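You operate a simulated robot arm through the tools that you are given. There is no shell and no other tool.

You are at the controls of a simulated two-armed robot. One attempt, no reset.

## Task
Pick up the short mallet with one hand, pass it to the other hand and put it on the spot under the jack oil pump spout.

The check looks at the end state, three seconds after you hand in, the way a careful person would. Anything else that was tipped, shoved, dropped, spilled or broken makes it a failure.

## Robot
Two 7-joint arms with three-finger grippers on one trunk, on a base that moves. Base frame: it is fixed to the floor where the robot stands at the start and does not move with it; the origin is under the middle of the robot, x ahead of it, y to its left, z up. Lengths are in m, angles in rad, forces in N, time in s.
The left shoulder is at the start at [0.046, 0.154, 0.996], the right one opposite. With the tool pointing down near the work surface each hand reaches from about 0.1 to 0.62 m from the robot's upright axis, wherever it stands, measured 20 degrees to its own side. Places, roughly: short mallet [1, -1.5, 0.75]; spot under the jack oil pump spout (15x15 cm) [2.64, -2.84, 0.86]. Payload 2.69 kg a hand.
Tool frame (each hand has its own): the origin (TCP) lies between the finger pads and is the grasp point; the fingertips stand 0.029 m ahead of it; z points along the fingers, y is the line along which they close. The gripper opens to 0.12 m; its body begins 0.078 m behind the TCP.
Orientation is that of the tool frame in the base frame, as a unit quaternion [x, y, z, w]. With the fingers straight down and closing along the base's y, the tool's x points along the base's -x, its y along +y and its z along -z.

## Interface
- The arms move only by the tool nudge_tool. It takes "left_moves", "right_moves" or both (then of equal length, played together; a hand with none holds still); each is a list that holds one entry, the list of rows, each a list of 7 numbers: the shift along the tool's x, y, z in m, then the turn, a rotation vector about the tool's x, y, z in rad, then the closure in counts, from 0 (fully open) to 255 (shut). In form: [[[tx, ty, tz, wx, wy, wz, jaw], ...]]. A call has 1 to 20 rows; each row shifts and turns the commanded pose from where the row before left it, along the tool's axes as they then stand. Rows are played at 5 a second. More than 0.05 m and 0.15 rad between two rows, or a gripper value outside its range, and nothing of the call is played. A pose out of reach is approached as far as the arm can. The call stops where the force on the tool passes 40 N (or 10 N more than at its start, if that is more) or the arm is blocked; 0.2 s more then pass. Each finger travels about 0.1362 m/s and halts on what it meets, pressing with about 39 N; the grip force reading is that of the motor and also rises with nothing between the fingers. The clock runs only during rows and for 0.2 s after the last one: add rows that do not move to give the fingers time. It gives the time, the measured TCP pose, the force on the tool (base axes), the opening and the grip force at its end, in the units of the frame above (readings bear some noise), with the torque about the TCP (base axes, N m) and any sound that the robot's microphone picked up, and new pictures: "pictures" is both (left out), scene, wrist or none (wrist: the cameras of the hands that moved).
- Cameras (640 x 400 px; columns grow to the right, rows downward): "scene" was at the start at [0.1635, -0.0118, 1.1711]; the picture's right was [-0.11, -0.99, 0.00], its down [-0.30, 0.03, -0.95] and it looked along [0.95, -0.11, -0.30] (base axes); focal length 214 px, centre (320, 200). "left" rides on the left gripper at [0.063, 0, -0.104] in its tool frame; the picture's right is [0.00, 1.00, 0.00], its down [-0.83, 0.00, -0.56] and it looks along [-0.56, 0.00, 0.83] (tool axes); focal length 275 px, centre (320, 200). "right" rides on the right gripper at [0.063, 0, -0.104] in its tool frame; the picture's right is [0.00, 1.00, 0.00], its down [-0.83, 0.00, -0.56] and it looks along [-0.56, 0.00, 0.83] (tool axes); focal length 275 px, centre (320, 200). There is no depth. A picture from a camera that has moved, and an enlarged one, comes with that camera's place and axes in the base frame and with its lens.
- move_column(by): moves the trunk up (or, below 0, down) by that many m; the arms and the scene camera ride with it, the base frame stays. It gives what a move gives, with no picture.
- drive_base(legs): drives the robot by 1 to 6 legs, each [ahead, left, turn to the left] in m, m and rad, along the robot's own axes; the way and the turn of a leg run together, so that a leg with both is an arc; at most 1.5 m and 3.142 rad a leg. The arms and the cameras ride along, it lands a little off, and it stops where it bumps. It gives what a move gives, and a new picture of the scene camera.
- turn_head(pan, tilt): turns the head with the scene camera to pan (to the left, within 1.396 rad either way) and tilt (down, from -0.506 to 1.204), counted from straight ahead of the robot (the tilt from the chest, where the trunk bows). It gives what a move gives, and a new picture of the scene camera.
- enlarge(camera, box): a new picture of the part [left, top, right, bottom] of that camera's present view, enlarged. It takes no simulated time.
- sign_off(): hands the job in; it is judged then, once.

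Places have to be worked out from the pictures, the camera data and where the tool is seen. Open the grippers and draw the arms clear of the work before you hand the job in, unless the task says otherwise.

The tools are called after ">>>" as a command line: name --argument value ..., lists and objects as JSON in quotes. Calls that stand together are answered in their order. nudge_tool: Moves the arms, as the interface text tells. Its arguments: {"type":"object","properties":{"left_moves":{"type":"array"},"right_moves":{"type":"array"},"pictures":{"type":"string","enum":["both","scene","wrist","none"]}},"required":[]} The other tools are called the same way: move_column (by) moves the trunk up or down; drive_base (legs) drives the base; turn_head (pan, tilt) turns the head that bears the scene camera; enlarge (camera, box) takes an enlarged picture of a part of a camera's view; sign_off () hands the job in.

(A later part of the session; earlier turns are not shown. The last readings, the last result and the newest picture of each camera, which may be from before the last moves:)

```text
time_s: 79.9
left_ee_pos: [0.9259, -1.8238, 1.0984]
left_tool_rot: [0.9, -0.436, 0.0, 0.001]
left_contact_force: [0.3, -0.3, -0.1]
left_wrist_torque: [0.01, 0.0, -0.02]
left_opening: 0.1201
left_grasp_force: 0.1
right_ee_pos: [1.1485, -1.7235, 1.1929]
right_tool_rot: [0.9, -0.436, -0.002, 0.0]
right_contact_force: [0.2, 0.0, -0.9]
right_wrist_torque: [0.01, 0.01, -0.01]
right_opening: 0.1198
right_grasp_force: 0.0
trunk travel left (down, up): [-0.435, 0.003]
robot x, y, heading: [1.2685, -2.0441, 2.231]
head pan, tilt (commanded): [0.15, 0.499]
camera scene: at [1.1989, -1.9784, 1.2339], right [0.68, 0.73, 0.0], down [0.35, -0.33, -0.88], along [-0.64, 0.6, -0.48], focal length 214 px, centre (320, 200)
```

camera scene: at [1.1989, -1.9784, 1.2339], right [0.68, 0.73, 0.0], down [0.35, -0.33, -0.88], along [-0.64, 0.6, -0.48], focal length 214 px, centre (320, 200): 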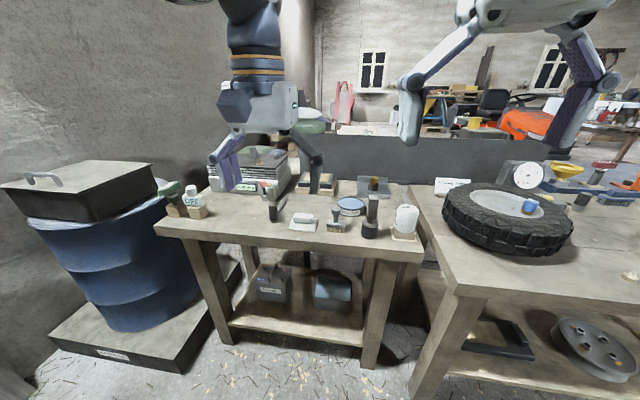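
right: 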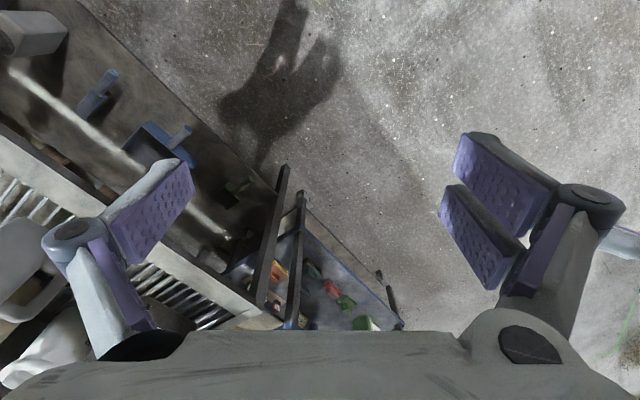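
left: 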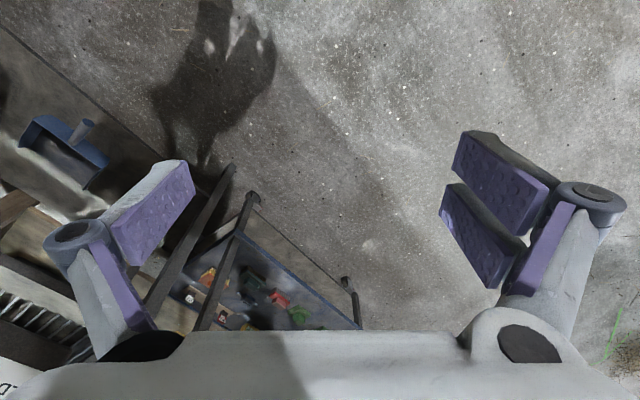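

>>> enlarge --camera "scene" --box '[160, 150, 430, 270]'

>>> enlarge --camera "left" --box '[0, 0, 640, 400]'

>>> enlarge --camera "right" --box '[0, 0, 640, 400]'

```text
2.37 times, centred on (295, 210) of scene
camera zoom: at [1.1989, -1.9784, 1.2339], right [0.68, 0.73, 0.0], down [0.35, -0.33, -0.88], along [-0.64, 0.6, -0.48], focal length 508 px, centre (379, 176)
```

zoom: 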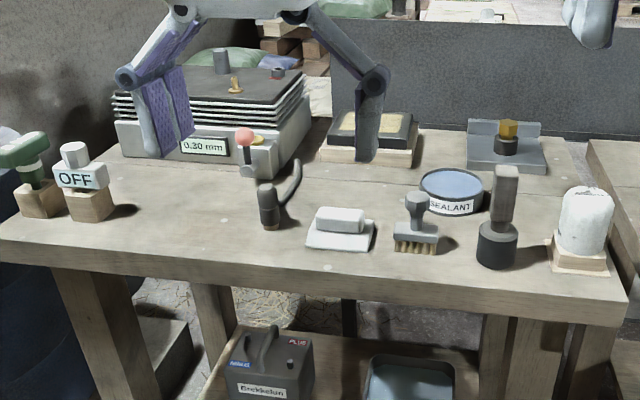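

```text
1.00 times, centred on (320, 200) of left (not enlarged: the box is as wide or as high as the picture)
camera zoom: at [0.9652, -1.8746, 1.2025], right [-0.79, -0.62, 0.0], down [-0.51, 0.65, 0.56], along [-0.34, 0.44, -0.83], focal length 275 px, centre (320, 200)
```

zoom: 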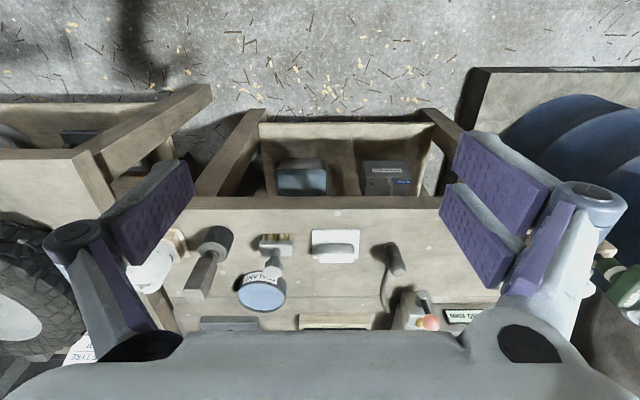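

```text
1.00 times, centred on (320, 200) of right (not enlarged: the box is as wide or as high as the picture)
camera zoom: at [1.1892, -1.7717, 1.2968], right [-0.78, -0.62, 0.0], down [-0.52, 0.65, 0.56], along [-0.35, 0.44, -0.83], focal length 275 px, centre (320, 200)
```

zoom: 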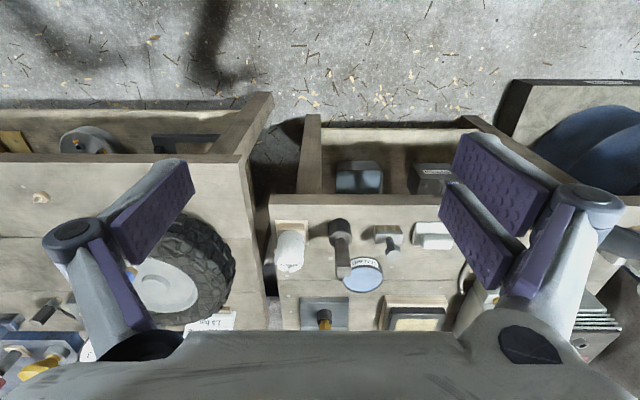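

I see a dark-headed item with an upright handle at ~[0.87,-1.43], a brush, a hammer and a white cylinder on a block. I zoom in closer to identify the mallet.

>>> enlarge --camera "scene" --box '[330, 180, 430, 250]'

>>> enlarge --camera "scene" --box '[240, 170, 350, 250]'

>>> enlarge --camera "left" --box '[140, 190, 460, 340]'

>>> enlarge --camera "right" --box '[250, 190, 470, 340]'

```text
5.71 times, centred on (380, 215) of scene
camera zoom: at [1.1989, -1.9784, 1.2339], right [0.68, 0.73, 0.0], down [0.35, -0.33, -0.88], along [-0.64, 0.6, -0.48], focal length 1226 px, centre (-23, 114)
```

zoom: 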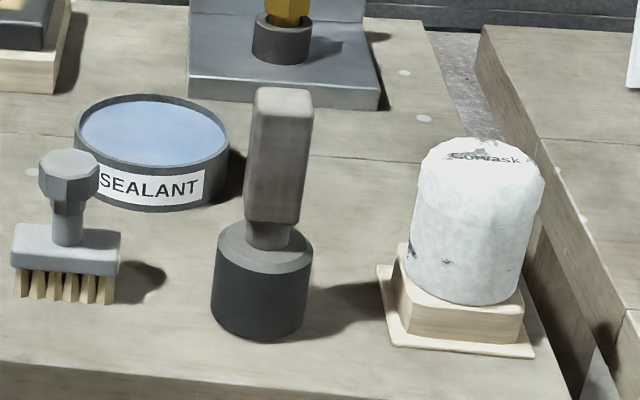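

```text
5.00 times, centred on (295, 210) of scene
camera zoom: at [1.1989, -1.9784, 1.2339], right [0.68, 0.73, 0.0], down [0.35, -0.33, -0.88], along [-0.64, 0.6, -0.48], focal length 1072 px, centre (445, 150)
```

zoom: 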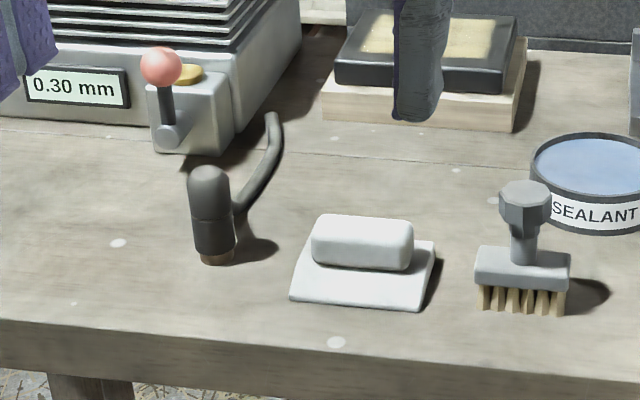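

```text
2.00 times, centred on (300, 265) of left
camera zoom: at [0.9652, -1.8746, 1.2025], right [-0.79, -0.62, 0.0], down [-0.51, 0.65, 0.56], along [-0.34, 0.44, -0.83], focal length 551 px, centre (360, 70)
```

zoom: 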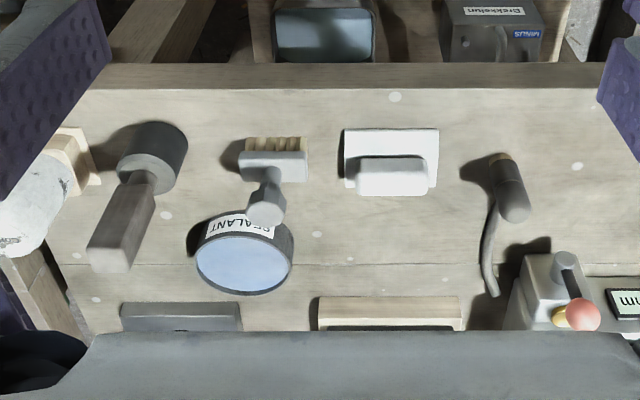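

```text
2.67 times, centred on (360, 265) of right
camera zoom: at [1.1892, -1.7717, 1.2968], right [-0.78, -0.62, 0.0], down [-0.52, 0.65, 0.56], along [-0.35, 0.44, -0.83], focal length 734 px, centre (213, 27)
```

zoom: 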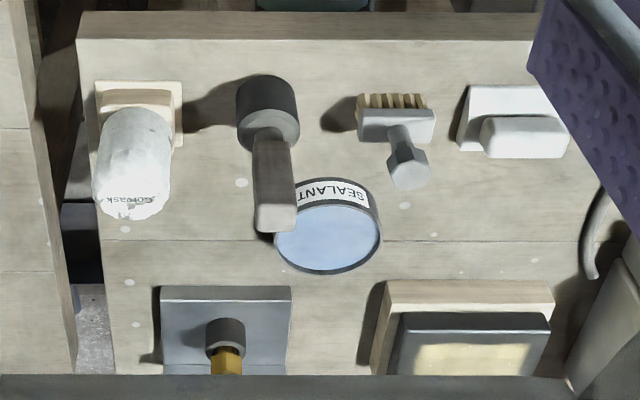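

The short mallet is the dark cylindrical head with an upright square handle at ~[0.87,-1.43] (head ø≈0.06, total height ≈0.15). Before picking, I turn around to study the target on the rack so I know which hand should place it.

>>> drive_base --legs '[[0, 0, 3.09], [0.1, 0.69, 0]]'

>>> turn_head --pan 0.0 --tilt 0.3

>>> turn_head --pan 0.4 --tilt 0.2

```text
time_s: 92.9
left_ee_pos: [2.2272, -1.9775, 1.0998]
left_tool_rot: [0.469, 0.883, 0.0, 0.0]
left_contact_force: [0.6, 0.5, -0.3]
left_wrist_torque: [0.02, -0.03, 0.01]
left_opening: 0.1198
left_grasp_force: 0.0
right_ee_pos: [1.9983, -2.0625, 1.1918]
right_tool_rot: [0.469, 0.883, 0.0, 0.002]
right_contact_force: [0.0, 0.0, 0.0]
right_wrist_torque: [-0.05, 0.0, 0.01]
right_opening: 0.12
right_grasp_force: 0.0
trunk travel left (down, up): [-0.435, 0.003]
robot x, y, heading: [1.9064, -1.7316, -0.98]
head pan, tilt (commanded): [0.15, 0.499]
camera scene: at [1.9697, -1.8061, 1.2339], right [-0.74, -0.68, 0.0], down [-0.32, 0.35, -0.88], along [0.59, -0.65, -0.48], focal length 214 px, centre (320, 200)
```

scene: 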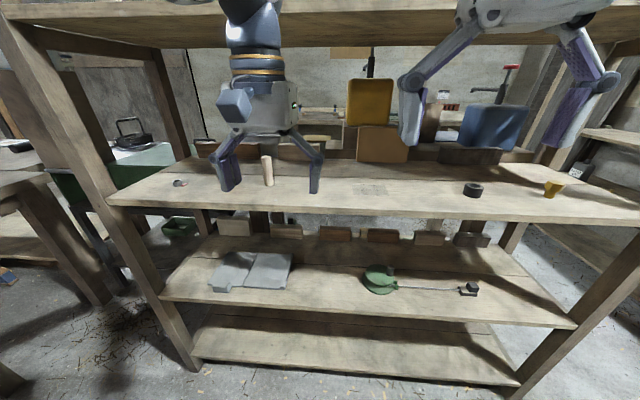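

```text
time_s: 93.6
left_ee_pos: [2.2288, -1.9777, 1.0982]
left_tool_rot: [0.469, 0.883, 0.0, 0.0]
left_contact_force: [0.6, -0.3, -0.2]
left_wrist_torque: [0.0, 0.01, 0.0]
left_opening: 0.12
left_grasp_force: 0.1
right_ee_pos: [1.9977, -2.0636, 1.1924]
right_tool_rot: [0.469, 0.883, 0.0, 0.002]
right_contact_force: [-0.1, 0.8, 0.7]
right_wrist_torque: [-0.01, 0.0, 0.0]
right_opening: 0.1201
right_grasp_force: 0.1
trunk travel left (down, up): [-0.435, 0.003]
robot x, y, heading: [1.9046, -1.7298, -0.976]
head pan, tilt (commanded): [0.0, 0.3]
camera scene: at [1.9602, -1.8166, 1.2522], right [-0.83, -0.56, 0.0], down [-0.17, 0.25, -0.96], along [0.53, -0.79, -0.3], focal length 214 px, centre (320, 200)
```

scene: 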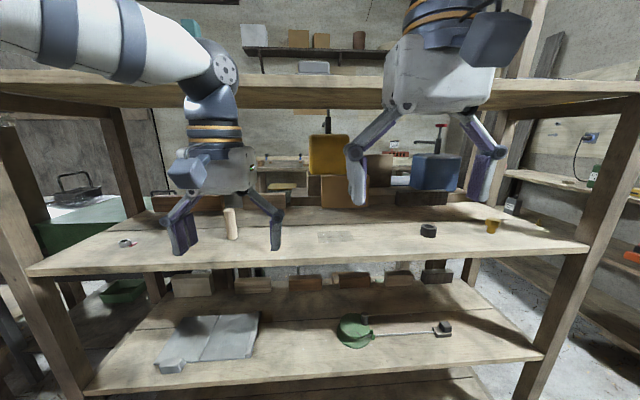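

```text
time_s: 94.5
left_ee_pos: [2.2272, -1.9774, 1.0988]
left_tool_rot: [0.47, 0.883, 0.001, 0.0]
left_contact_force: [0.6, -0.5, 0.6]
left_wrist_torque: [-0.03, -0.01, -0.03]
left_opening: 0.1198
left_grasp_force: 0.0
right_ee_pos: [1.9978, -2.063, 1.1925]
right_tool_rot: [0.469, 0.883, 0.0, 0.002]
right_contact_force: [-0.5, -0.3, 0.1]
right_wrist_torque: [0.0, 0.03, 0.0]
right_opening: 0.1198
right_grasp_force: 0.1
trunk travel left (down, up): [-0.435, 0.003]
robot x, y, heading: [1.9029, -1.7324, -0.98]
head pan, tilt (commanded): [0.4, 0.201]
camera scene: at [1.986, -1.7902, 1.2615], right [-0.55, -0.84, 0.0], down [-0.17, 0.11, -0.98], along [0.82, -0.54, -0.2], focal length 214 px, centre (320, 200)
```

scene: 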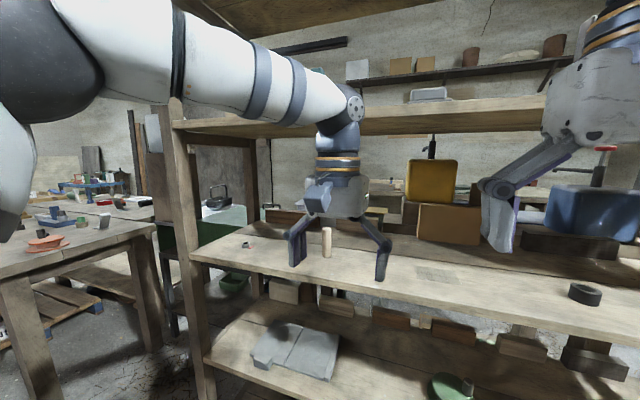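

There is a faintly marked square patch on the shelf in front of the yellow pump can. I enlarge it and the pump cans.

>>> turn_head --pan 0.1 --tilt 0.3

>>> enlarge --camera "scene" --box '[280, 90, 500, 270]'

>>> enlarge --camera "left" --box '[0, 0, 640, 400]'

>>> enlarge --camera "right" --box '[0, 0, 640, 400]'

```text
time_s: 95.3
left_ee_pos: [2.2291, -1.9774, 1.0991]
left_tool_rot: [0.471, 0.882, 0.0, 0.0]
left_contact_force: [0.1, 0.4, 0.3]
left_wrist_torque: [-0.02, 0.02, 0.01]
left_opening: 0.12
left_grasp_force: 0.0
right_ee_pos: [1.9981, -2.0621, 1.192]
right_tool_rot: [0.47, 0.883, 0.0, 0.001]
right_contact_force: [0.0, -0.1, -0.3]
right_wrist_torque: [0.01, 0.01, 0.04]
right_opening: 0.1199
right_grasp_force: 0.0
trunk travel left (down, up): [-0.435, 0.003]
robot x, y, heading: [1.9032, -1.7289, -0.983]
head pan, tilt (commanded): [0.099, 0.3]
camera scene: at [1.9677, -1.811, 1.2523], right [-0.77, -0.64, 0.0], down [-0.19, 0.23, -0.96], along [0.61, -0.73, -0.3], focal length 214 px, centre (320, 200)
```

scene: 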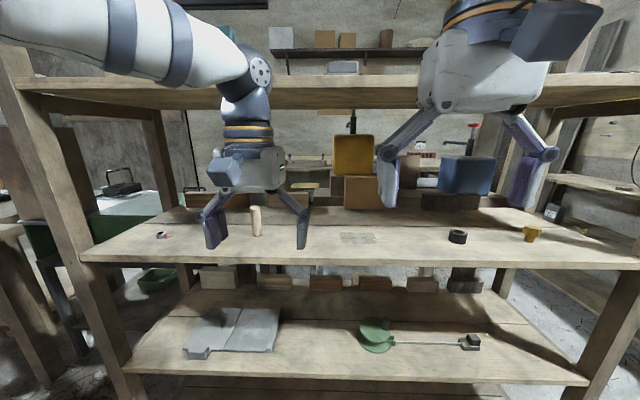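

```text
2.22 times, centred on (390, 180) of scene
camera zoom: at [1.9677, -1.811, 1.2523], right [-0.77, -0.64, 0.0], down [-0.19, 0.23, -0.96], along [0.61, -0.73, -0.3], focal length 477 px, centre (164, 244)
```

zoom: 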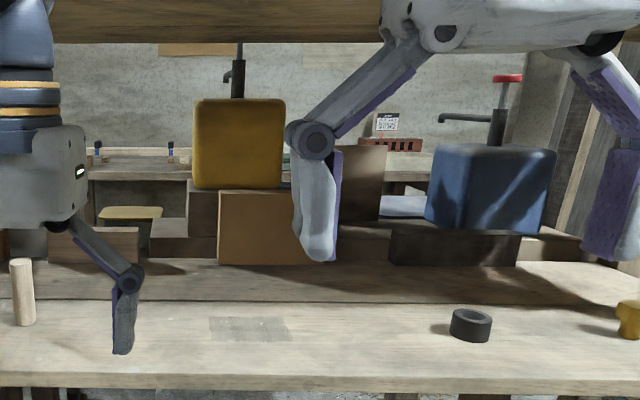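

```text
1.00 times, centred on (320, 200) of left (not enlarged: the box is as wide or as high as the picture)
camera zoom: at [2.1931, -1.925, 1.2026], right [0.83, 0.56, 0.0], down [0.46, -0.69, 0.56], along [0.31, -0.46, -0.83], focal length 275 px, centre (320, 200)
```

zoom: 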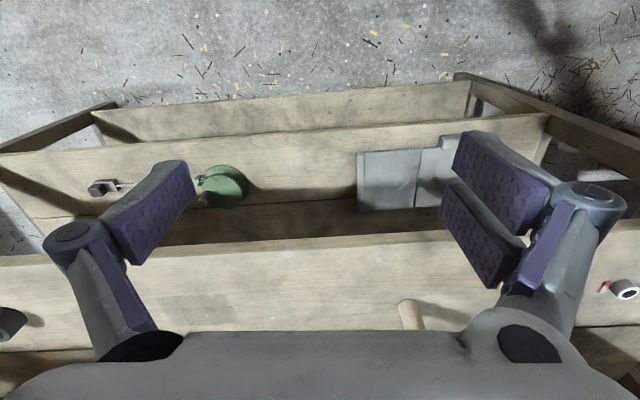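

```text
1.00 times, centred on (320, 200) of right (not enlarged: the box is as wide or as high as the picture)
camera zoom: at [1.9633, -2.0111, 1.2969], right [0.83, 0.56, 0.0], down [0.47, -0.69, 0.56], along [0.32, -0.46, -0.83], focal length 275 px, centre (320, 200)
```

zoom: 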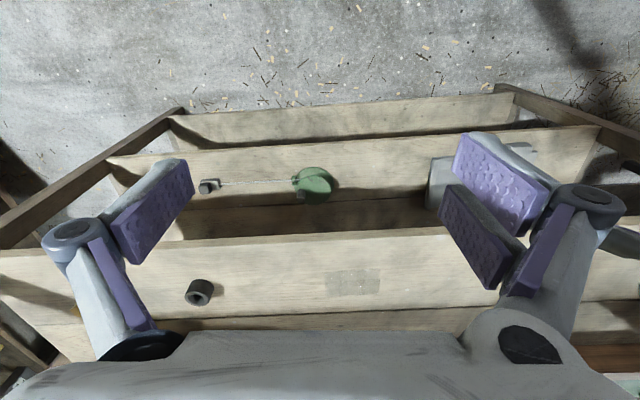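

Triangulating from two views, the yellow can's spout tip is at ≈[2.635,-2.854,1.29] — right over the given target — so the spot lies on a surface (z≈0.86) behind the rack. I slide right along the aisle to the rack's end to see whether the back side is reachable.

>>> drive_base --legs '[[0.0, -0.95, 0]]'

>>> turn_head --pan 0.55 --tilt 0.25

>>> turn_head --pan 0.0 --tilt 0.35

```text
time_s: 103.0
left_ee_pos: [1.4259, -2.5103, 1.0984]
left_tool_rot: [0.478, 0.878, 0.001, 0.0]
left_contact_force: [0.1, -0.2, -0.9]
left_wrist_torque: [0.01, -0.01, 0.0]
left_opening: 0.12
left_grasp_force: 0.0
right_ee_pos: [1.1945, -2.593, 1.1924]
right_tool_rot: [0.478, 0.878, 0.0, 0.002]
right_contact_force: [0.0, 0.6, 0.3]
right_wrist_torque: [-0.02, 0.05, -0.02]
right_opening: 0.1202
right_grasp_force: 0.2
trunk travel left (down, up): [-0.435, 0.003]
robot x, y, heading: [1.1085, -2.2622, -0.998]
head pan, tilt (commanded): [0.099, 0.3]
camera scene: at [1.1688, -2.3388, 1.2523], right [-0.78, -0.62, 0.0], down [-0.18, 0.23, -0.96], along [0.6, -0.75, -0.3], focal length 214 px, centre (320, 200)
```

scene: 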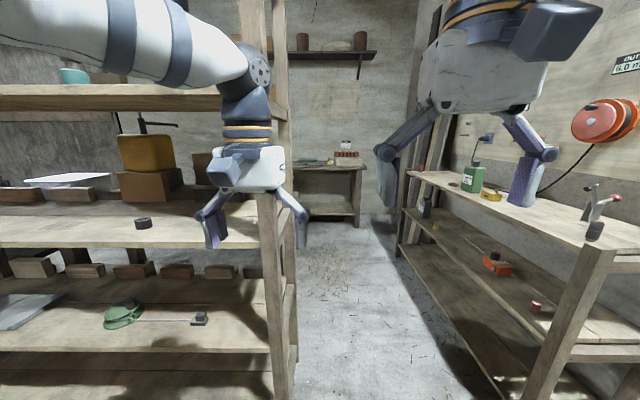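

```text
time_s: 103.9
left_ee_pos: [1.4261, -2.5091, 1.0988]
left_tool_rot: [0.477, 0.879, 0.001, -0.001]
left_contact_force: [-0.3, -0.6, -0.5]
left_wrist_torque: [0.01, 0.01, 0.0]
left_opening: 0.1198
left_grasp_force: 0.1
right_ee_pos: [1.1945, -2.591, 1.1928]
right_tool_rot: [0.478, 0.879, 0.0, 0.002]
right_contact_force: [-0.1, 0.4, -0.5]
right_wrist_torque: [-0.02, -0.02, -0.03]
right_opening: 0.12
right_grasp_force: 0.1
trunk travel left (down, up): [-0.435, 0.003]
robot x, y, heading: [1.1051, -2.2639, -0.995]
head pan, tilt (commanded): [0.55, 0.25]
camera scene: at [1.1949, -2.3063, 1.257], right [-0.43, -0.9, 0.0], down [-0.22, 0.11, -0.97], along [0.87, -0.42, -0.25], focal length 214 px, centre (320, 200)
```

scene: 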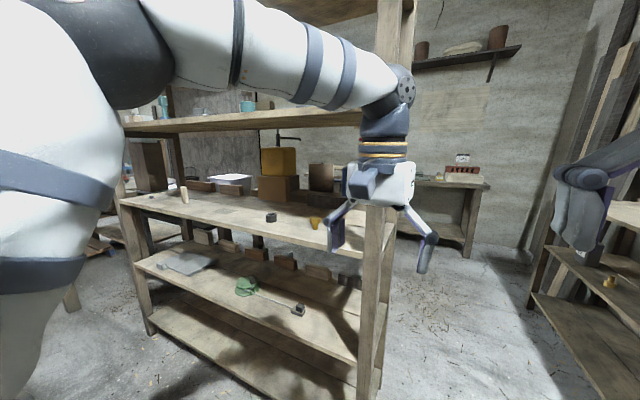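

```text
time_s: 104.8
left_ee_pos: [1.4263, -2.5099, 1.0977]
left_tool_rot: [0.478, 0.878, 0.001, 0.0]
left_contact_force: [0.4, -0.4, -0.5]
left_wrist_torque: [0.02, 0.03, -0.04]
left_opening: 0.1198
left_grasp_force: 0.0
right_ee_pos: [1.1953, -2.5916, 1.1926]
right_tool_rot: [0.479, 0.878, 0.0, 0.001]
right_contact_force: [0.3, -0.4, -0.1]
right_wrist_torque: [-0.01, -0.03, -0.03]
right_opening: 0.1199
right_grasp_force: 0.0
trunk travel left (down, up): [-0.435, 0.003]
robot x, y, heading: [1.1042, -2.259, -0.995]
head pan, tilt (commanded): [0.0, 0.351]
camera scene: at [1.1613, -2.3439, 1.2476], right [-0.84, -0.54, 0.0], down [-0.19, 0.29, -0.94], along [0.51, -0.79, -0.34], focal length 214 px, centre (320, 200)
```

scene: 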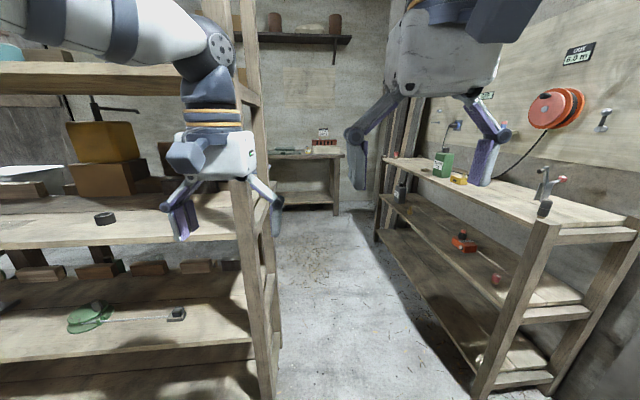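

A ~1 m wide passage leads past the rack's right end to a corridor behind it. I zoom in on the rack's cross-section and the can.

>>> enlarge --camera "scene" --box '[0, 80, 290, 270]'

>>> enlarge --camera "scene" --box '[230, 100, 430, 230]'

```text
2.11 times, centred on (145, 175) of scene
camera zoom: at [1.1613, -2.3439, 1.2476], right [-0.84, -0.54, 0.0], down [-0.19, 0.29, -0.94], along [0.51, -0.79, -0.34], focal length 452 px, centre (688, 253)
```

zoom: 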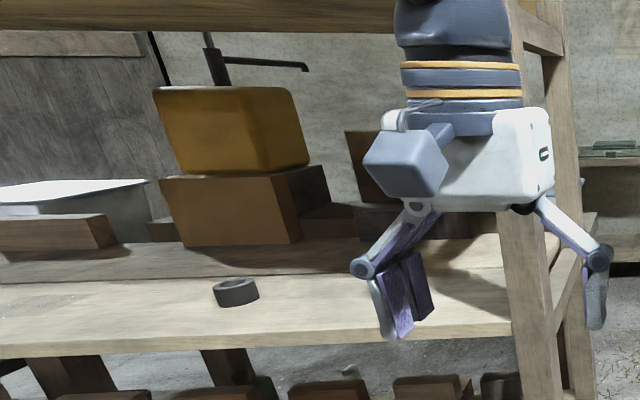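

```text
3.08 times, centred on (330, 165) of scene
camera zoom: at [1.1613, -2.3439, 1.2476], right [-0.84, -0.54, 0.0], down [-0.19, 0.29, -0.94], along [0.51, -0.79, -0.34], focal length 660 px, centre (289, 308)
```

zoom: 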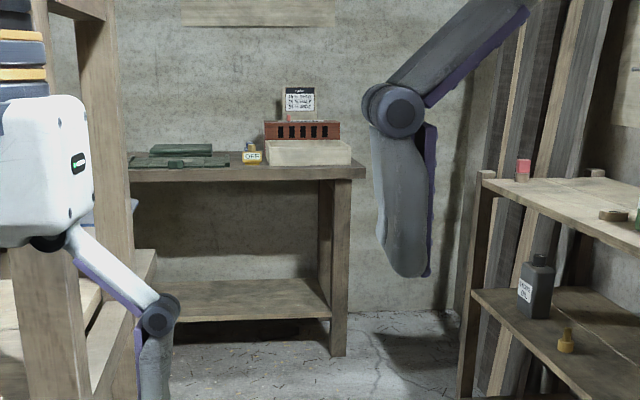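

The spout overhangs the far side of the rack, so I'll place from the corridor behind it. For that a hand should come in horizontally with its camera on top, so I test whether the left hand can roll about its own axis by 180° (here in free space).

>>> nudge_tool --left_moves '[[[0, 0, 0, 0, 0, 0.15, 0], [0, 0, 0, 0, 0, 0.15, 0], [0, 0, 0, 0, 0, 0.15, 0], [0, 0, 0, 0, 0, 0.15, 0], [0, 0, 0, 0, 0, 0.15, 0], [0, 0, 0, 0, 0, 0.15, 0], [0, 0, 0, 0, 0, 0.15, 0], [0, 0, 0, 0, 0, 0.15, 0], [0, 0, 0, 0, 0, 0.15, 0], [0, 0, 0, 0, 0, 0.15, 0], [0, 0, 0, 0, 0, 0.15, 0], [0, 0, 0, 0, 0, 0.15, 0], [0, 0, 0, 0, 0, 0.15, 0], [0, 0, 0, 0, 0, 0.15, 0], [0, 0, 0, 0, 0, 0.15, 0], [0, 0, 0, 0, 0, 0.15, 0], [0, 0, 0, 0, 0, 0.15, 0], [0, 0, 0, 0, 0, 0.15, 0], [0, 0, 0, 0, 0, 0.15, 0], [0, 0, 0, 0, 0, 0.15, 0]]]' --pictures "both"

```text
time_s: 109.0
left_ee_pos: [1.4264, -2.5088, 1.0982]
left_tool_rot: [0.909, -0.416, 0.0, 0.0]
left_contact_force: [-0.1, -0.7, -0.3]
left_wrist_torque: [-0.01, -0.01, 0.03]
left_opening: 0.1198
left_grasp_force: 0.1
right_ee_pos: [1.194, -2.591, 1.1939]
right_tool_rot: [0.478, 0.879, 0.0, 0.003]
right_contact_force: [0.5, -0.2, 0.5]
right_wrist_torque: [0.0, -0.02, -0.01]
right_opening: 0.1201
right_grasp_force: 0.1
trunk travel left (down, up): [-0.435, 0.003]
robot x, y, heading: [1.1046, -2.2601, -0.997]
head pan, tilt (commanded): [0.0, 0.351]
camera scene: at [1.1613, -2.344, 1.2475], right [-0.84, -0.54, 0.0], down [-0.19, 0.29, -0.94], along [0.51, -0.79, -0.34], focal length 214 px, centre (320, 200)
camera left: at [1.467, -2.5576, 1.2029], right [-0.76, -0.65, 0.0], down [-0.54, 0.63, 0.56], along [-0.36, 0.42, -0.83], focal length 275 px, centre (320, 200)
```

scene: 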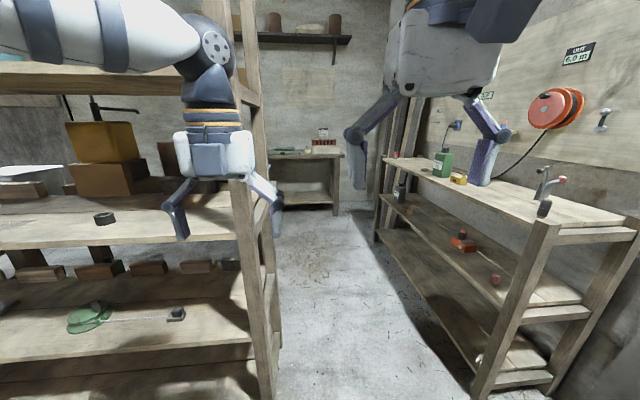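
left: 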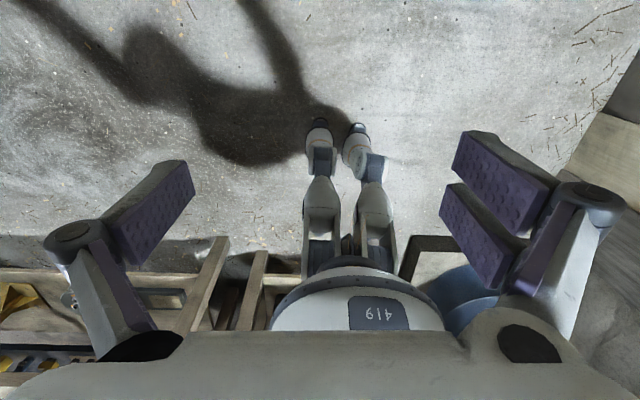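

The wrist rolls freely, so a horizontal, camera-up left hand is feasible; the robot's own footprint is narrow too. I finish the 180° roll, then turn back to face the mallet bench.

>>> nudge_tool --left_moves '[[[0, 0, 0, 0, 0, 0.14, 0]]]' --pictures "none"

>>> drive_base --legs '[[0, 0, -3.05]]'

>>> turn_head --pan -0.2 --tilt 0.55

```text
time_s: 109.4
left_ee_pos: [1.4263, -2.5103, 1.0986]
left_tool_rot: [0.879, -0.477, 0.0, 0.0]
left_contact_force: [0.4, 0.0, -0.4]
left_wrist_torque: [0.02, 0.01, 0.02]
left_opening: 0.1201
left_grasp_force: 0.1
right_ee_pos: [1.1949, -2.5912, 1.1931]
right_tool_rot: [0.478, 0.878, 0.0, 0.002]
right_contact_force: [-0.1, -0.1, 0.1]
right_wrist_torque: [-0.01, -0.01, 0.02]
right_opening: 0.1202
right_grasp_force: 0.1
trunk travel left (down, up): [-0.435, 0.003]
robot x, y, heading: [1.1077, -2.2595, -0.997]
head pan, tilt (commanded): [0.0, 0.351]
```

```text
time_s: 117.0
left_ee_pos: [0.7719, -2.0298, 1.0995]
left_tool_rot: [0.449, 0.893, 0.0, 0.0]
left_contact_force: [0.6, -0.5, 0.9]
left_wrist_torque: [-0.01, 0.0, 0.01]
left_opening: 0.12
left_grasp_force: 0.0
right_ee_pos: [0.998, -1.9329, 1.1927]
right_tool_rot: [0.892, -0.452, -0.002, 0.001]
right_contact_force: [-0.4, -0.3, -1.3]
right_wrist_torque: [0.0, 0.03, 0.03]
right_opening: 0.12
right_grasp_force: 0.0
trunk travel left (down, up): [-0.435, 0.003]
robot x, y, heading: [1.1031, -2.2568, 2.214]
head pan, tilt (commanded): [0.0, 0.351]
camera scene: at [1.0485, -2.181, 1.2476], right [0.8, 0.59, 0.0], down [0.2, -0.28, -0.94], along [-0.56, 0.76, -0.34], focal length 214 px, centre (320, 200)
```

scene: 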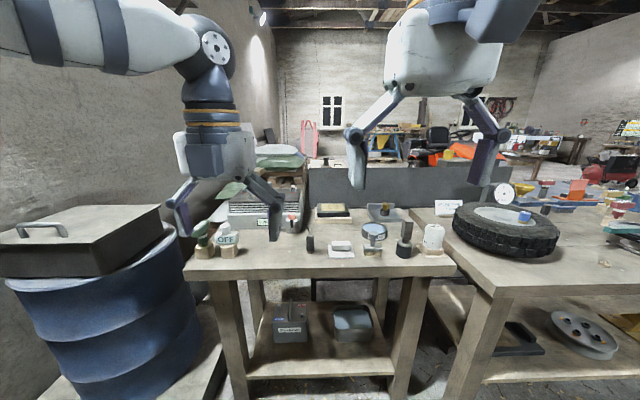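

```text
time_s: 117.8
left_ee_pos: [0.772, -2.0305, 1.098]
left_tool_rot: [0.449, 0.893, 0.001, 0.0]
left_contact_force: [-0.1, -0.2, -0.2]
left_wrist_torque: [0.02, 0.02, 0.02]
left_opening: 0.12
left_grasp_force: 0.1
right_ee_pos: [0.9989, -1.9345, 1.1931]
right_tool_rot: [0.893, -0.451, -0.002, -0.001]
right_contact_force: [0.7, -0.9, 0.2]
right_wrist_torque: [-0.01, 0.02, 0.0]
right_opening: 0.12
right_grasp_force: 0.0
trunk travel left (down, up): [-0.435, 0.003]
robot x, y, heading: [1.1069, -2.2576, 2.212]
head pan, tilt (commanded): [-0.201, 0.55]
camera scene: at [1.0659, -2.1746, 1.2294], right [0.91, 0.42, 0.0], down [0.22, -0.47, -0.85], along [-0.36, 0.77, -0.52], focal length 214 px, centre (320, 200)
```

scene: 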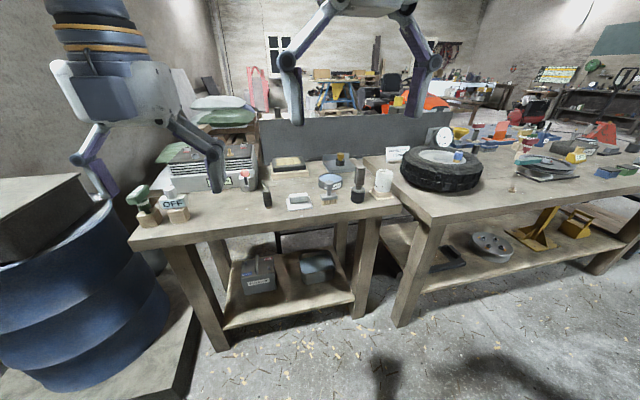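

The mallet fixes again at ≈[0.90,-1.48]. I drive forward ~0.32 and right ~0.18 so it sits ahead of the right hand.

>>> drive_base --legs '[[0.32, -0.18, 0]]'

>>> enlarge --camera "right" --box '[0, 0, 640, 400]'

```text
time_s: 120.1
left_ee_pos: [0.724, -1.6666, 1.0986]
left_tool_rot: [0.448, 0.894, 0.0, 0.001]
left_contact_force: [0.2, 0.4, 0.6]
left_wrist_torque: [-0.05, -0.02, 0.01]
left_opening: 0.1203
left_grasp_force: 0.1
right_ee_pos: [0.9513, -1.5712, 1.192]
right_tool_rot: [0.894, -0.448, -0.002, -0.001]
right_contact_force: [0.3, 0.1, -0.2]
right_wrist_torque: [-0.01, -0.01, 0.0]
right_opening: 0.1202
right_grasp_force: 0.1
trunk travel left (down, up): [-0.435, 0.003]
robot x, y, heading: [1.0615, -1.8951, 2.213]
head pan, tilt (commanded): [-0.201, 0.55]
camera scene: at [1.0196, -1.8111, 1.2293], right [0.9, 0.43, 0.0], down [0.22, -0.47, -0.85], along [-0.36, 0.77, -0.52], focal length 214 px, centre (320, 200)
```

scene: 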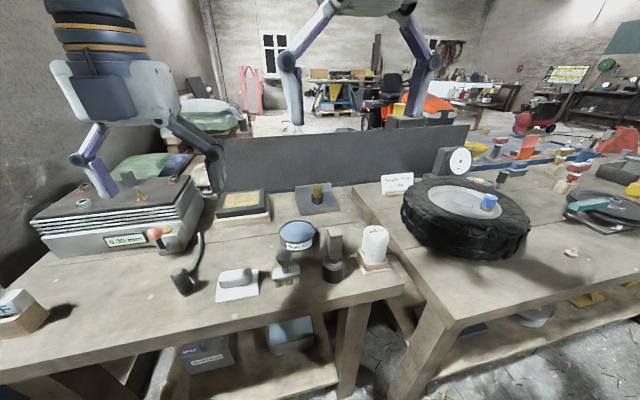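

```text
1.00 times, centred on (320, 200) of right (not enlarged: the box is as wide or as high as the picture)
camera zoom: at [0.9894, -1.6216, 1.2969], right [-0.8, -0.6, 0.0], down [-0.5, 0.66, 0.56], along [-0.34, 0.45, -0.83], focal length 275 px, centre (320, 200)
```

zoom: 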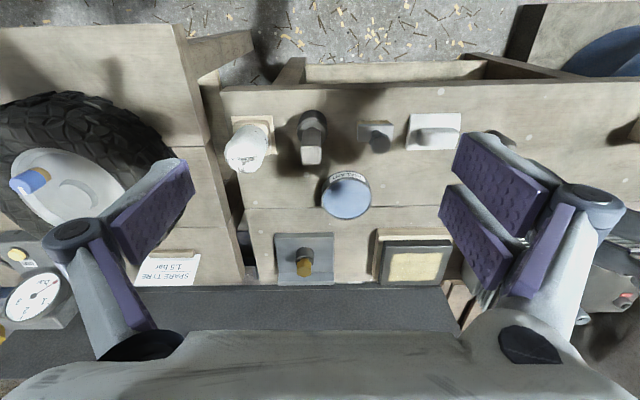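

The mallet handle top appears near (312,155) in the right wrist view, i.e. about [0.898,-1.48,0.937]. I zoom both views for a finer fix.

>>> enlarge --camera "right" --box '[220, 90, 420, 215]'

>>> enlarge --camera "scene" --box '[260, 200, 420, 300]'

```text
3.20 times, centred on (320, 152) of right
camera zoom: at [0.9894, -1.6216, 1.2969], right [-0.8, -0.6, 0.0], down [-0.5, 0.66, 0.56], along [-0.34, 0.45, -0.83], focal length 881 px, centre (320, 352)
```

zoom: 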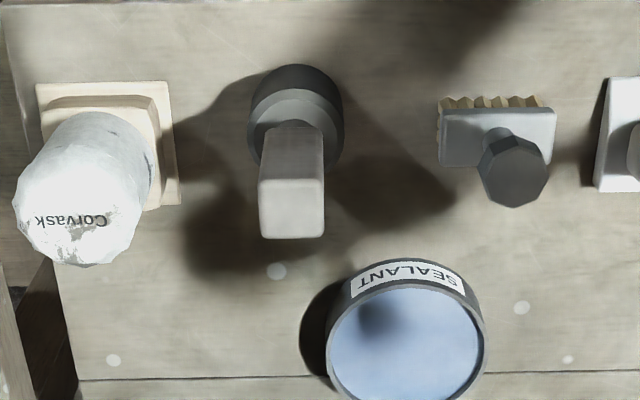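

```text
4.00 times, centred on (340, 250) of scene
camera zoom: at [1.0196, -1.8111, 1.2293], right [0.9, 0.43, 0.0], down [0.22, -0.47, -0.85], along [-0.36, 0.77, -0.52], focal length 858 px, centre (240, 0)
```

zoom: 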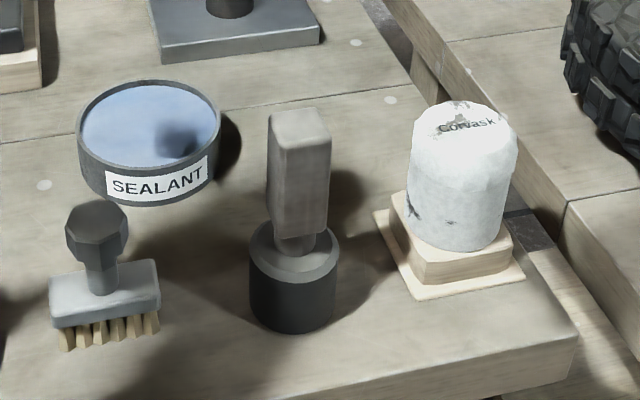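

Handle top triangulates consistently at [0.900,-1.481,0.938] with faces aligned to the robot's axes. The white can stands close on the right, so I rotate the right hand by −90° to close front/back, and move it above the handle.

>>> nudge_tool --right_moves '[[[0, 0, 0, 0, 0, -0.15, 0], [0, 0, 0, 0, 0, -0.15, 0], [0, 0, 0, 0, 0, -0.15, 0], [0, 0, 0, 0, 0, -0.15, 0], [0, 0, 0, 0, 0, -0.15, 0], [0, 0, 0, 0, 0, -0.15, 0], [0, 0, 0, 0, 0, -0.15, 0], [0, 0, 0, 0, 0, -0.15, 0], [0, 0, 0, 0, 0, -0.15, 0], [0, 0, 0, 0, 0, -0.15, 0], [0, 0, 0, 0, 0, -0.0708, 0], [0.0026, -0.0206, 0.0324, 0, 0, 0, 0], [0.0026, -0.0206, 0.0324, 0, 0, 0, 0], [0.0026, -0.0206, 0.0324, 0, 0, 0, 0], [0.0026, -0.0206, 0.0324, 0, 0, 0, 0], [0.0026, -0.0206, 0.0324, 0, 0, 0, 0], [0, 0, 0, 0, 0, 0, 0]]]' --pictures "both"

```text
time_s: 123.7
left_ee_pos: [0.7259, -1.6681, 1.0994]
left_tool_rot: [0.447, 0.894, 0.001, -0.001]
left_contact_force: [-0.3, -0.3, -0.5]
left_wrist_torque: [-0.01, 0.0, -0.02]
left_opening: 0.1202
left_grasp_force: 0.0
right_ee_pos: [0.8971, -1.4795, 1.0274]
right_tool_rot: [0.949, 0.314, -0.002, -0.002]
right_contact_force: [-1.3, 0.1, 0.1]
right_wrist_torque: [-0.02, 0.03, 0.03]
right_opening: 0.1199
right_grasp_force: 0.0
trunk travel left (down, up): [-0.435, 0.003]
robot x, y, heading: [1.0581, -1.8931, 2.206]
head pan, tilt (commanded): [-0.201, 0.55]
camera scene: at [1.0199, -1.812, 1.2294], right [0.91, 0.43, 0.0], down [0.22, -0.47, -0.85], along [-0.36, 0.77, -0.52], focal length 214 px, centre (320, 200)
camera right: at [0.9486, -1.4431, 1.1324], right [0.6, -0.8, 0.0], down [-0.66, -0.5, 0.56], along [-0.45, -0.33, -0.83], focal length 275 px, centre (320, 200)
```

scene: 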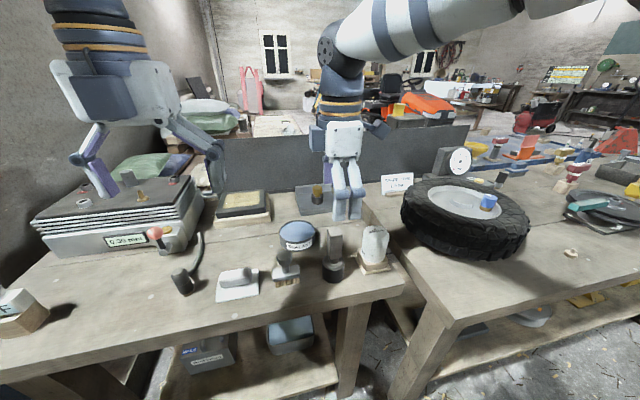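
right: 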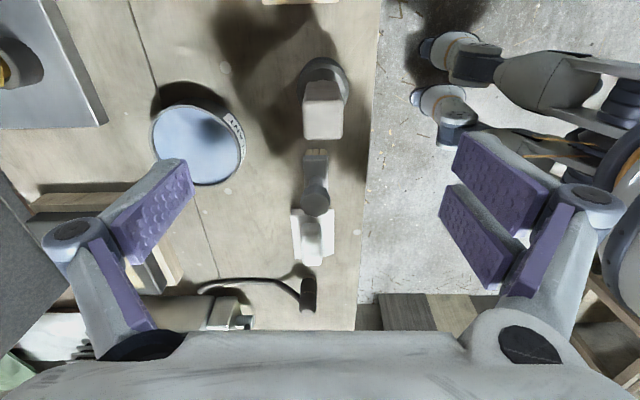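

The hand is above the mallet; the handle top appears at ~(323,110) in the wrist view, close to the expected spot. I zoom to refine.

>>> enlarge --camera "right" --box '[240, 40, 400, 140]'

>>> enlarge --camera "scene" --box '[280, 160, 440, 300]'

```text
4.00 times, centred on (320, 90) of right
camera zoom: at [0.9486, -1.4431, 1.1324], right [0.6, -0.8, 0.0], down [-0.66, -0.5, 0.56], along [-0.45, -0.33, -0.83], focal length 1101 px, centre (320, 640)
```

zoom: 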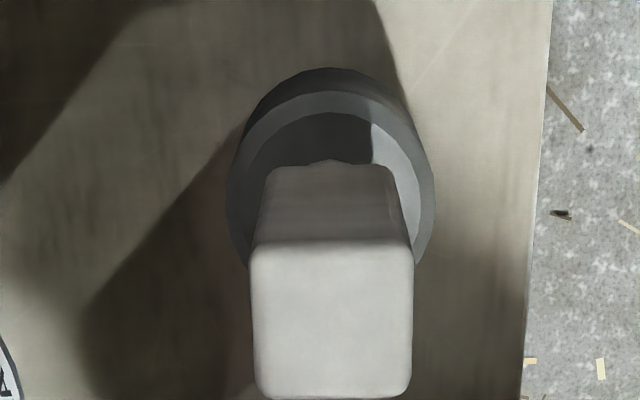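

```text
2.86 times, centred on (360, 230) of scene
camera zoom: at [1.0199, -1.812, 1.2294], right [0.91, 0.43, 0.0], down [0.22, -0.47, -0.85], along [-0.36, 0.77, -0.52], focal length 613 px, centre (206, 114)
```

zoom: 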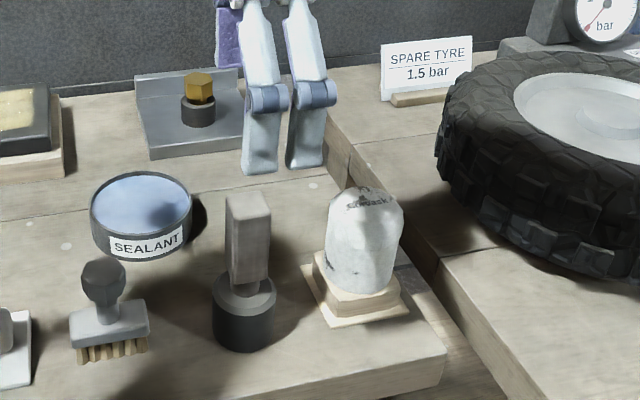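

The handle is centred within 2 mm. I descend so the fingertips overlap the handle's top ~26 mm, with a 2 mm correction.

>>> nudge_tool --right_moves '[[[0, 0.001, 0.03, 0, 0, 0, 0], [0, 0.001, 0.03, 0, 0, 0, 0], [0, 0, 0.0274, 0, 0, 0, 0], [0, 0, 0, 0, 0, 0, 0]]]' --pictures "both"

>>> enlarge --camera "scene" --box '[280, 160, 440, 300]'

```text
time_s: 124.7
left_ee_pos: [0.7264, -1.6678, 1.0989]
left_tool_rot: [0.447, 0.895, -0.001, 0.0]
left_contact_force: [-0.7, 1.1, 0.4]
left_wrist_torque: [-0.02, -0.03, 0.02]
left_opening: 0.1198
left_grasp_force: 0.1
right_ee_pos: [0.8992, -1.4835, 0.9425]
right_tool_rot: [0.949, 0.314, -0.001, -0.001]
right_contact_force: [-0.4, 0.4, -0.5]
right_wrist_torque: [0.0, 0.0, -0.01]
right_opening: 0.1199
right_grasp_force: 0.1
trunk travel left (down, up): [-0.435, 0.003]
robot x, y, heading: [1.0595, -1.8954, 2.211]
head pan, tilt (commanded): [-0.201, 0.55]
camera scene: at [1.0197, -1.8117, 1.2294], right [0.9, 0.43, 0.0], down [0.22, -0.47, -0.85], along [-0.36, 0.77, -0.52], focal length 214 px, centre (320, 200)
camera right: at [0.9507, -1.4455, 1.0464], right [0.6, -0.8, 0.0], down [-0.66, -0.5, 0.56], along [-0.45, -0.33, -0.83], focal length 275 px, centre (320, 200)
```

scene: 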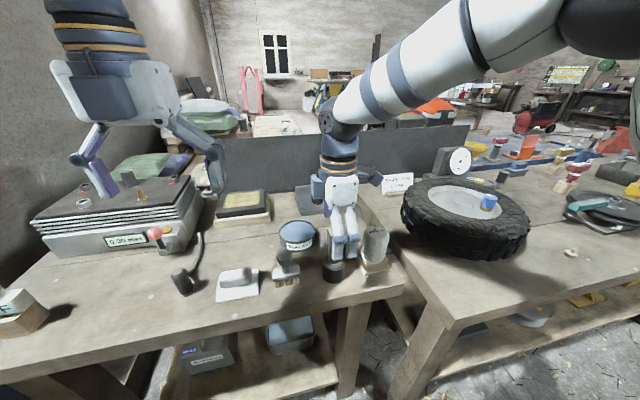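
right: 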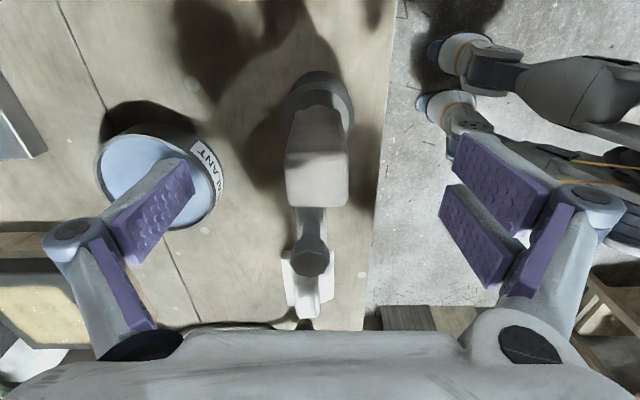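

```text
2.86 times, centred on (360, 230) of scene
camera zoom: at [1.0197, -1.8117, 1.2294], right [0.9, 0.43, 0.0], down [0.22, -0.47, -0.85], along [-0.36, 0.77, -0.52], focal length 613 px, centre (206, 114)
```

zoom: 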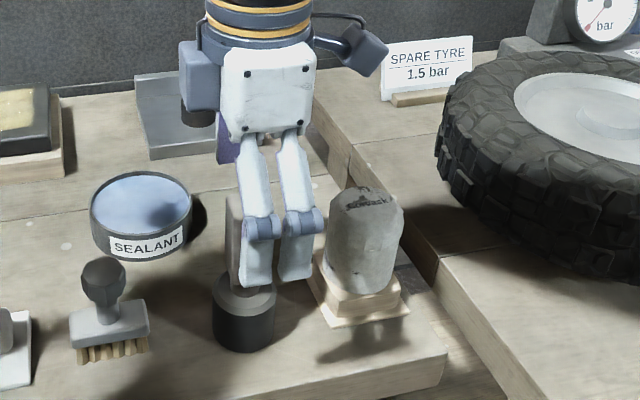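

Handle sits between the fingers, ~2 mm off-centre, top just at the TCP level. I correct by −2 mm and close the right gripper.

>>> nudge_tool --right_moves '[[[0, -0.002, 0.002, 0, 0, 0, 0], [0, 0, 0, 0, 0, 0, 0], [0, 0, 0, 0, 0, 0, 120], [0, 0, 0, 0, 0, 0, 255], [0, 0, 0, 0, 0, 0, 255], [0, 0, 0, 0, 0, 0, 255], [0, 0, 0, 0, 0, 0, 255]]]' --pictures "both"

>>> enlarge --camera "scene" --box '[280, 160, 440, 300]'

```text
time_s: 126.3
left_ee_pos: [0.7247, -1.668, 1.0988]
left_tool_rot: [0.447, 0.894, 0.001, -0.001]
left_contact_force: [0.5, -0.1, 0.0]
left_wrist_torque: [-0.02, 0.03, -0.02]
left_opening: 0.1201
left_grasp_force: 0.0
right_ee_pos: [0.8983, -1.4806, 0.9417]
right_tool_rot: [0.949, 0.314, -0.002, -0.002]
right_contact_force: [-0.8, 0.3, 1.1]
right_wrist_torque: [0.09, 0.15, 0.03]
right_opening: 0.0303
right_grasp_force: 38.8
trunk travel left (down, up): [-0.435, 0.003]
robot x, y, heading: [1.0607, -1.8968, 2.211]
head pan, tilt (commanded): [-0.201, 0.55]
camera scene: at [1.0196, -1.8116, 1.2293], right [0.9, 0.43, 0.0], down [0.22, -0.47, -0.85], along [-0.36, 0.77, -0.52], focal length 214 px, centre (320, 200)
camera right: at [0.9499, -1.4435, 1.0456], right [0.6, -0.8, 0.0], down [-0.66, -0.5, 0.56], along [-0.45, -0.33, -0.83], focal length 275 px, centre (320, 200)
```

scene: 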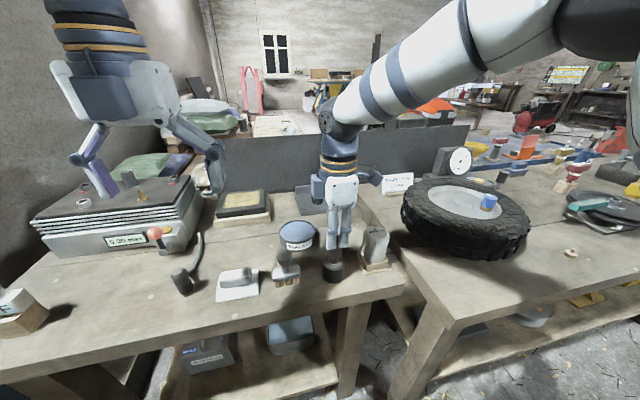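
right: 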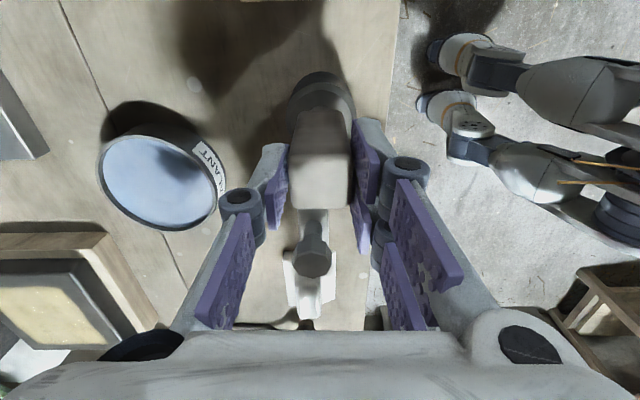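

```text
2.86 times, centred on (360, 230) of scene
camera zoom: at [1.0196, -1.8116, 1.2293], right [0.9, 0.43, 0.0], down [0.22, -0.47, -0.85], along [-0.36, 0.77, -0.52], focal length 613 px, centre (206, 114)
```

zoom: 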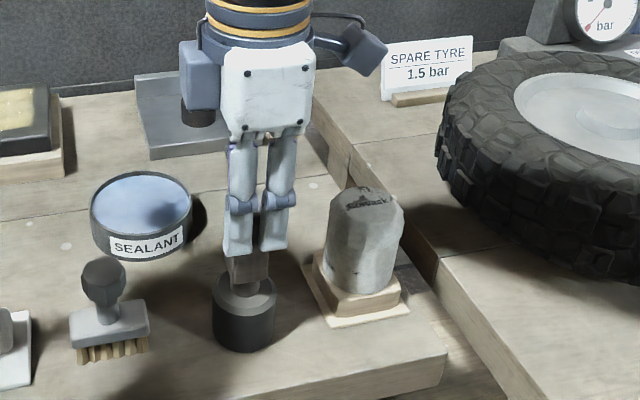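

Grip is firm (opening 0.0303, 38.8 N) on the handle's top. I lift straight up by ~0.15 m.

>>> nudge_tool --right_moves '[[[0, 0, -0.02, 0, 0, 0, 255], [0, 0, -0.03, 0, 0, 0, 255], [0, 0, -0.04, 0, 0, 0, 255], [0, 0, -0.04, 0, 0, 0, 255], [0, 0, -0.03, 0, 0, 0, 255], [0, 0, 0, 0, 0, 0, 255]]]' --pictures "both"

```text
time_s: 127.7
left_ee_pos: [0.7248, -1.6677, 1.0985]
left_tool_rot: [0.446, 0.895, 0.0, 0.0]
left_contact_force: [0.4, -0.1, -0.1]
left_wrist_torque: [0.04, -0.03, -0.01]
left_opening: 0.1201
left_grasp_force: 0.1
right_ee_pos: [0.9007, -1.4817, 1.1]
right_tool_rot: [0.949, 0.314, -0.002, -0.001]
right_contact_force: [0.2, -0.6, -4.2]
right_wrist_torque: [-0.02, -0.03, -0.01]
right_opening: 0.0302
right_grasp_force: 39.1
trunk travel left (down, up): [-0.435, 0.003]
robot x, y, heading: [1.06, -1.8959, 2.213]
head pan, tilt (commanded): [-0.201, 0.55]
camera scene: at [1.0194, -1.811, 1.2292], right [0.9, 0.43, 0.0], down [0.22, -0.47, -0.85], along [-0.36, 0.77, -0.52], focal length 214 px, centre (320, 200)
camera right: at [0.9513, -1.4438, 1.2048], right [0.6, -0.8, 0.0], down [-0.66, -0.5, 0.56], along [-0.45, -0.33, -0.83], focal length 275 px, centre (320, 200)
```

scene: 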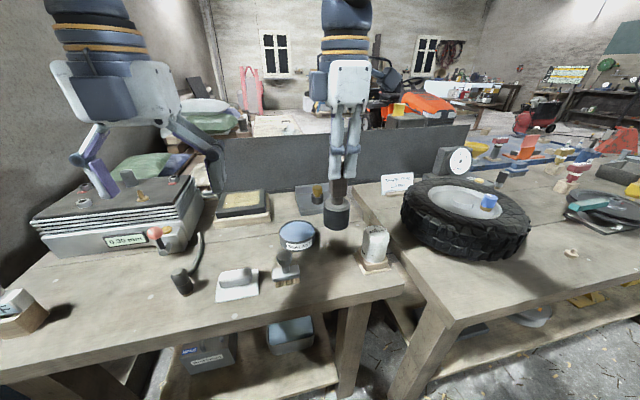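
right: 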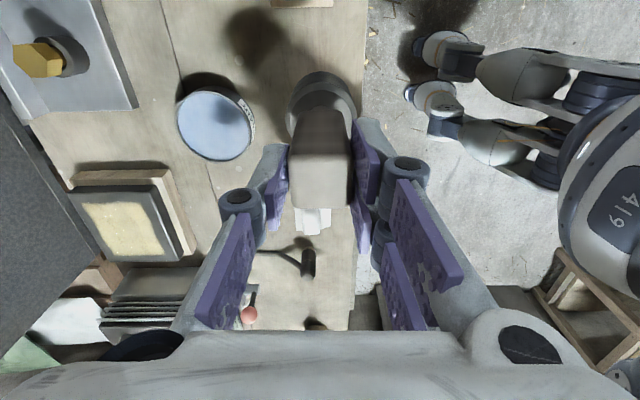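

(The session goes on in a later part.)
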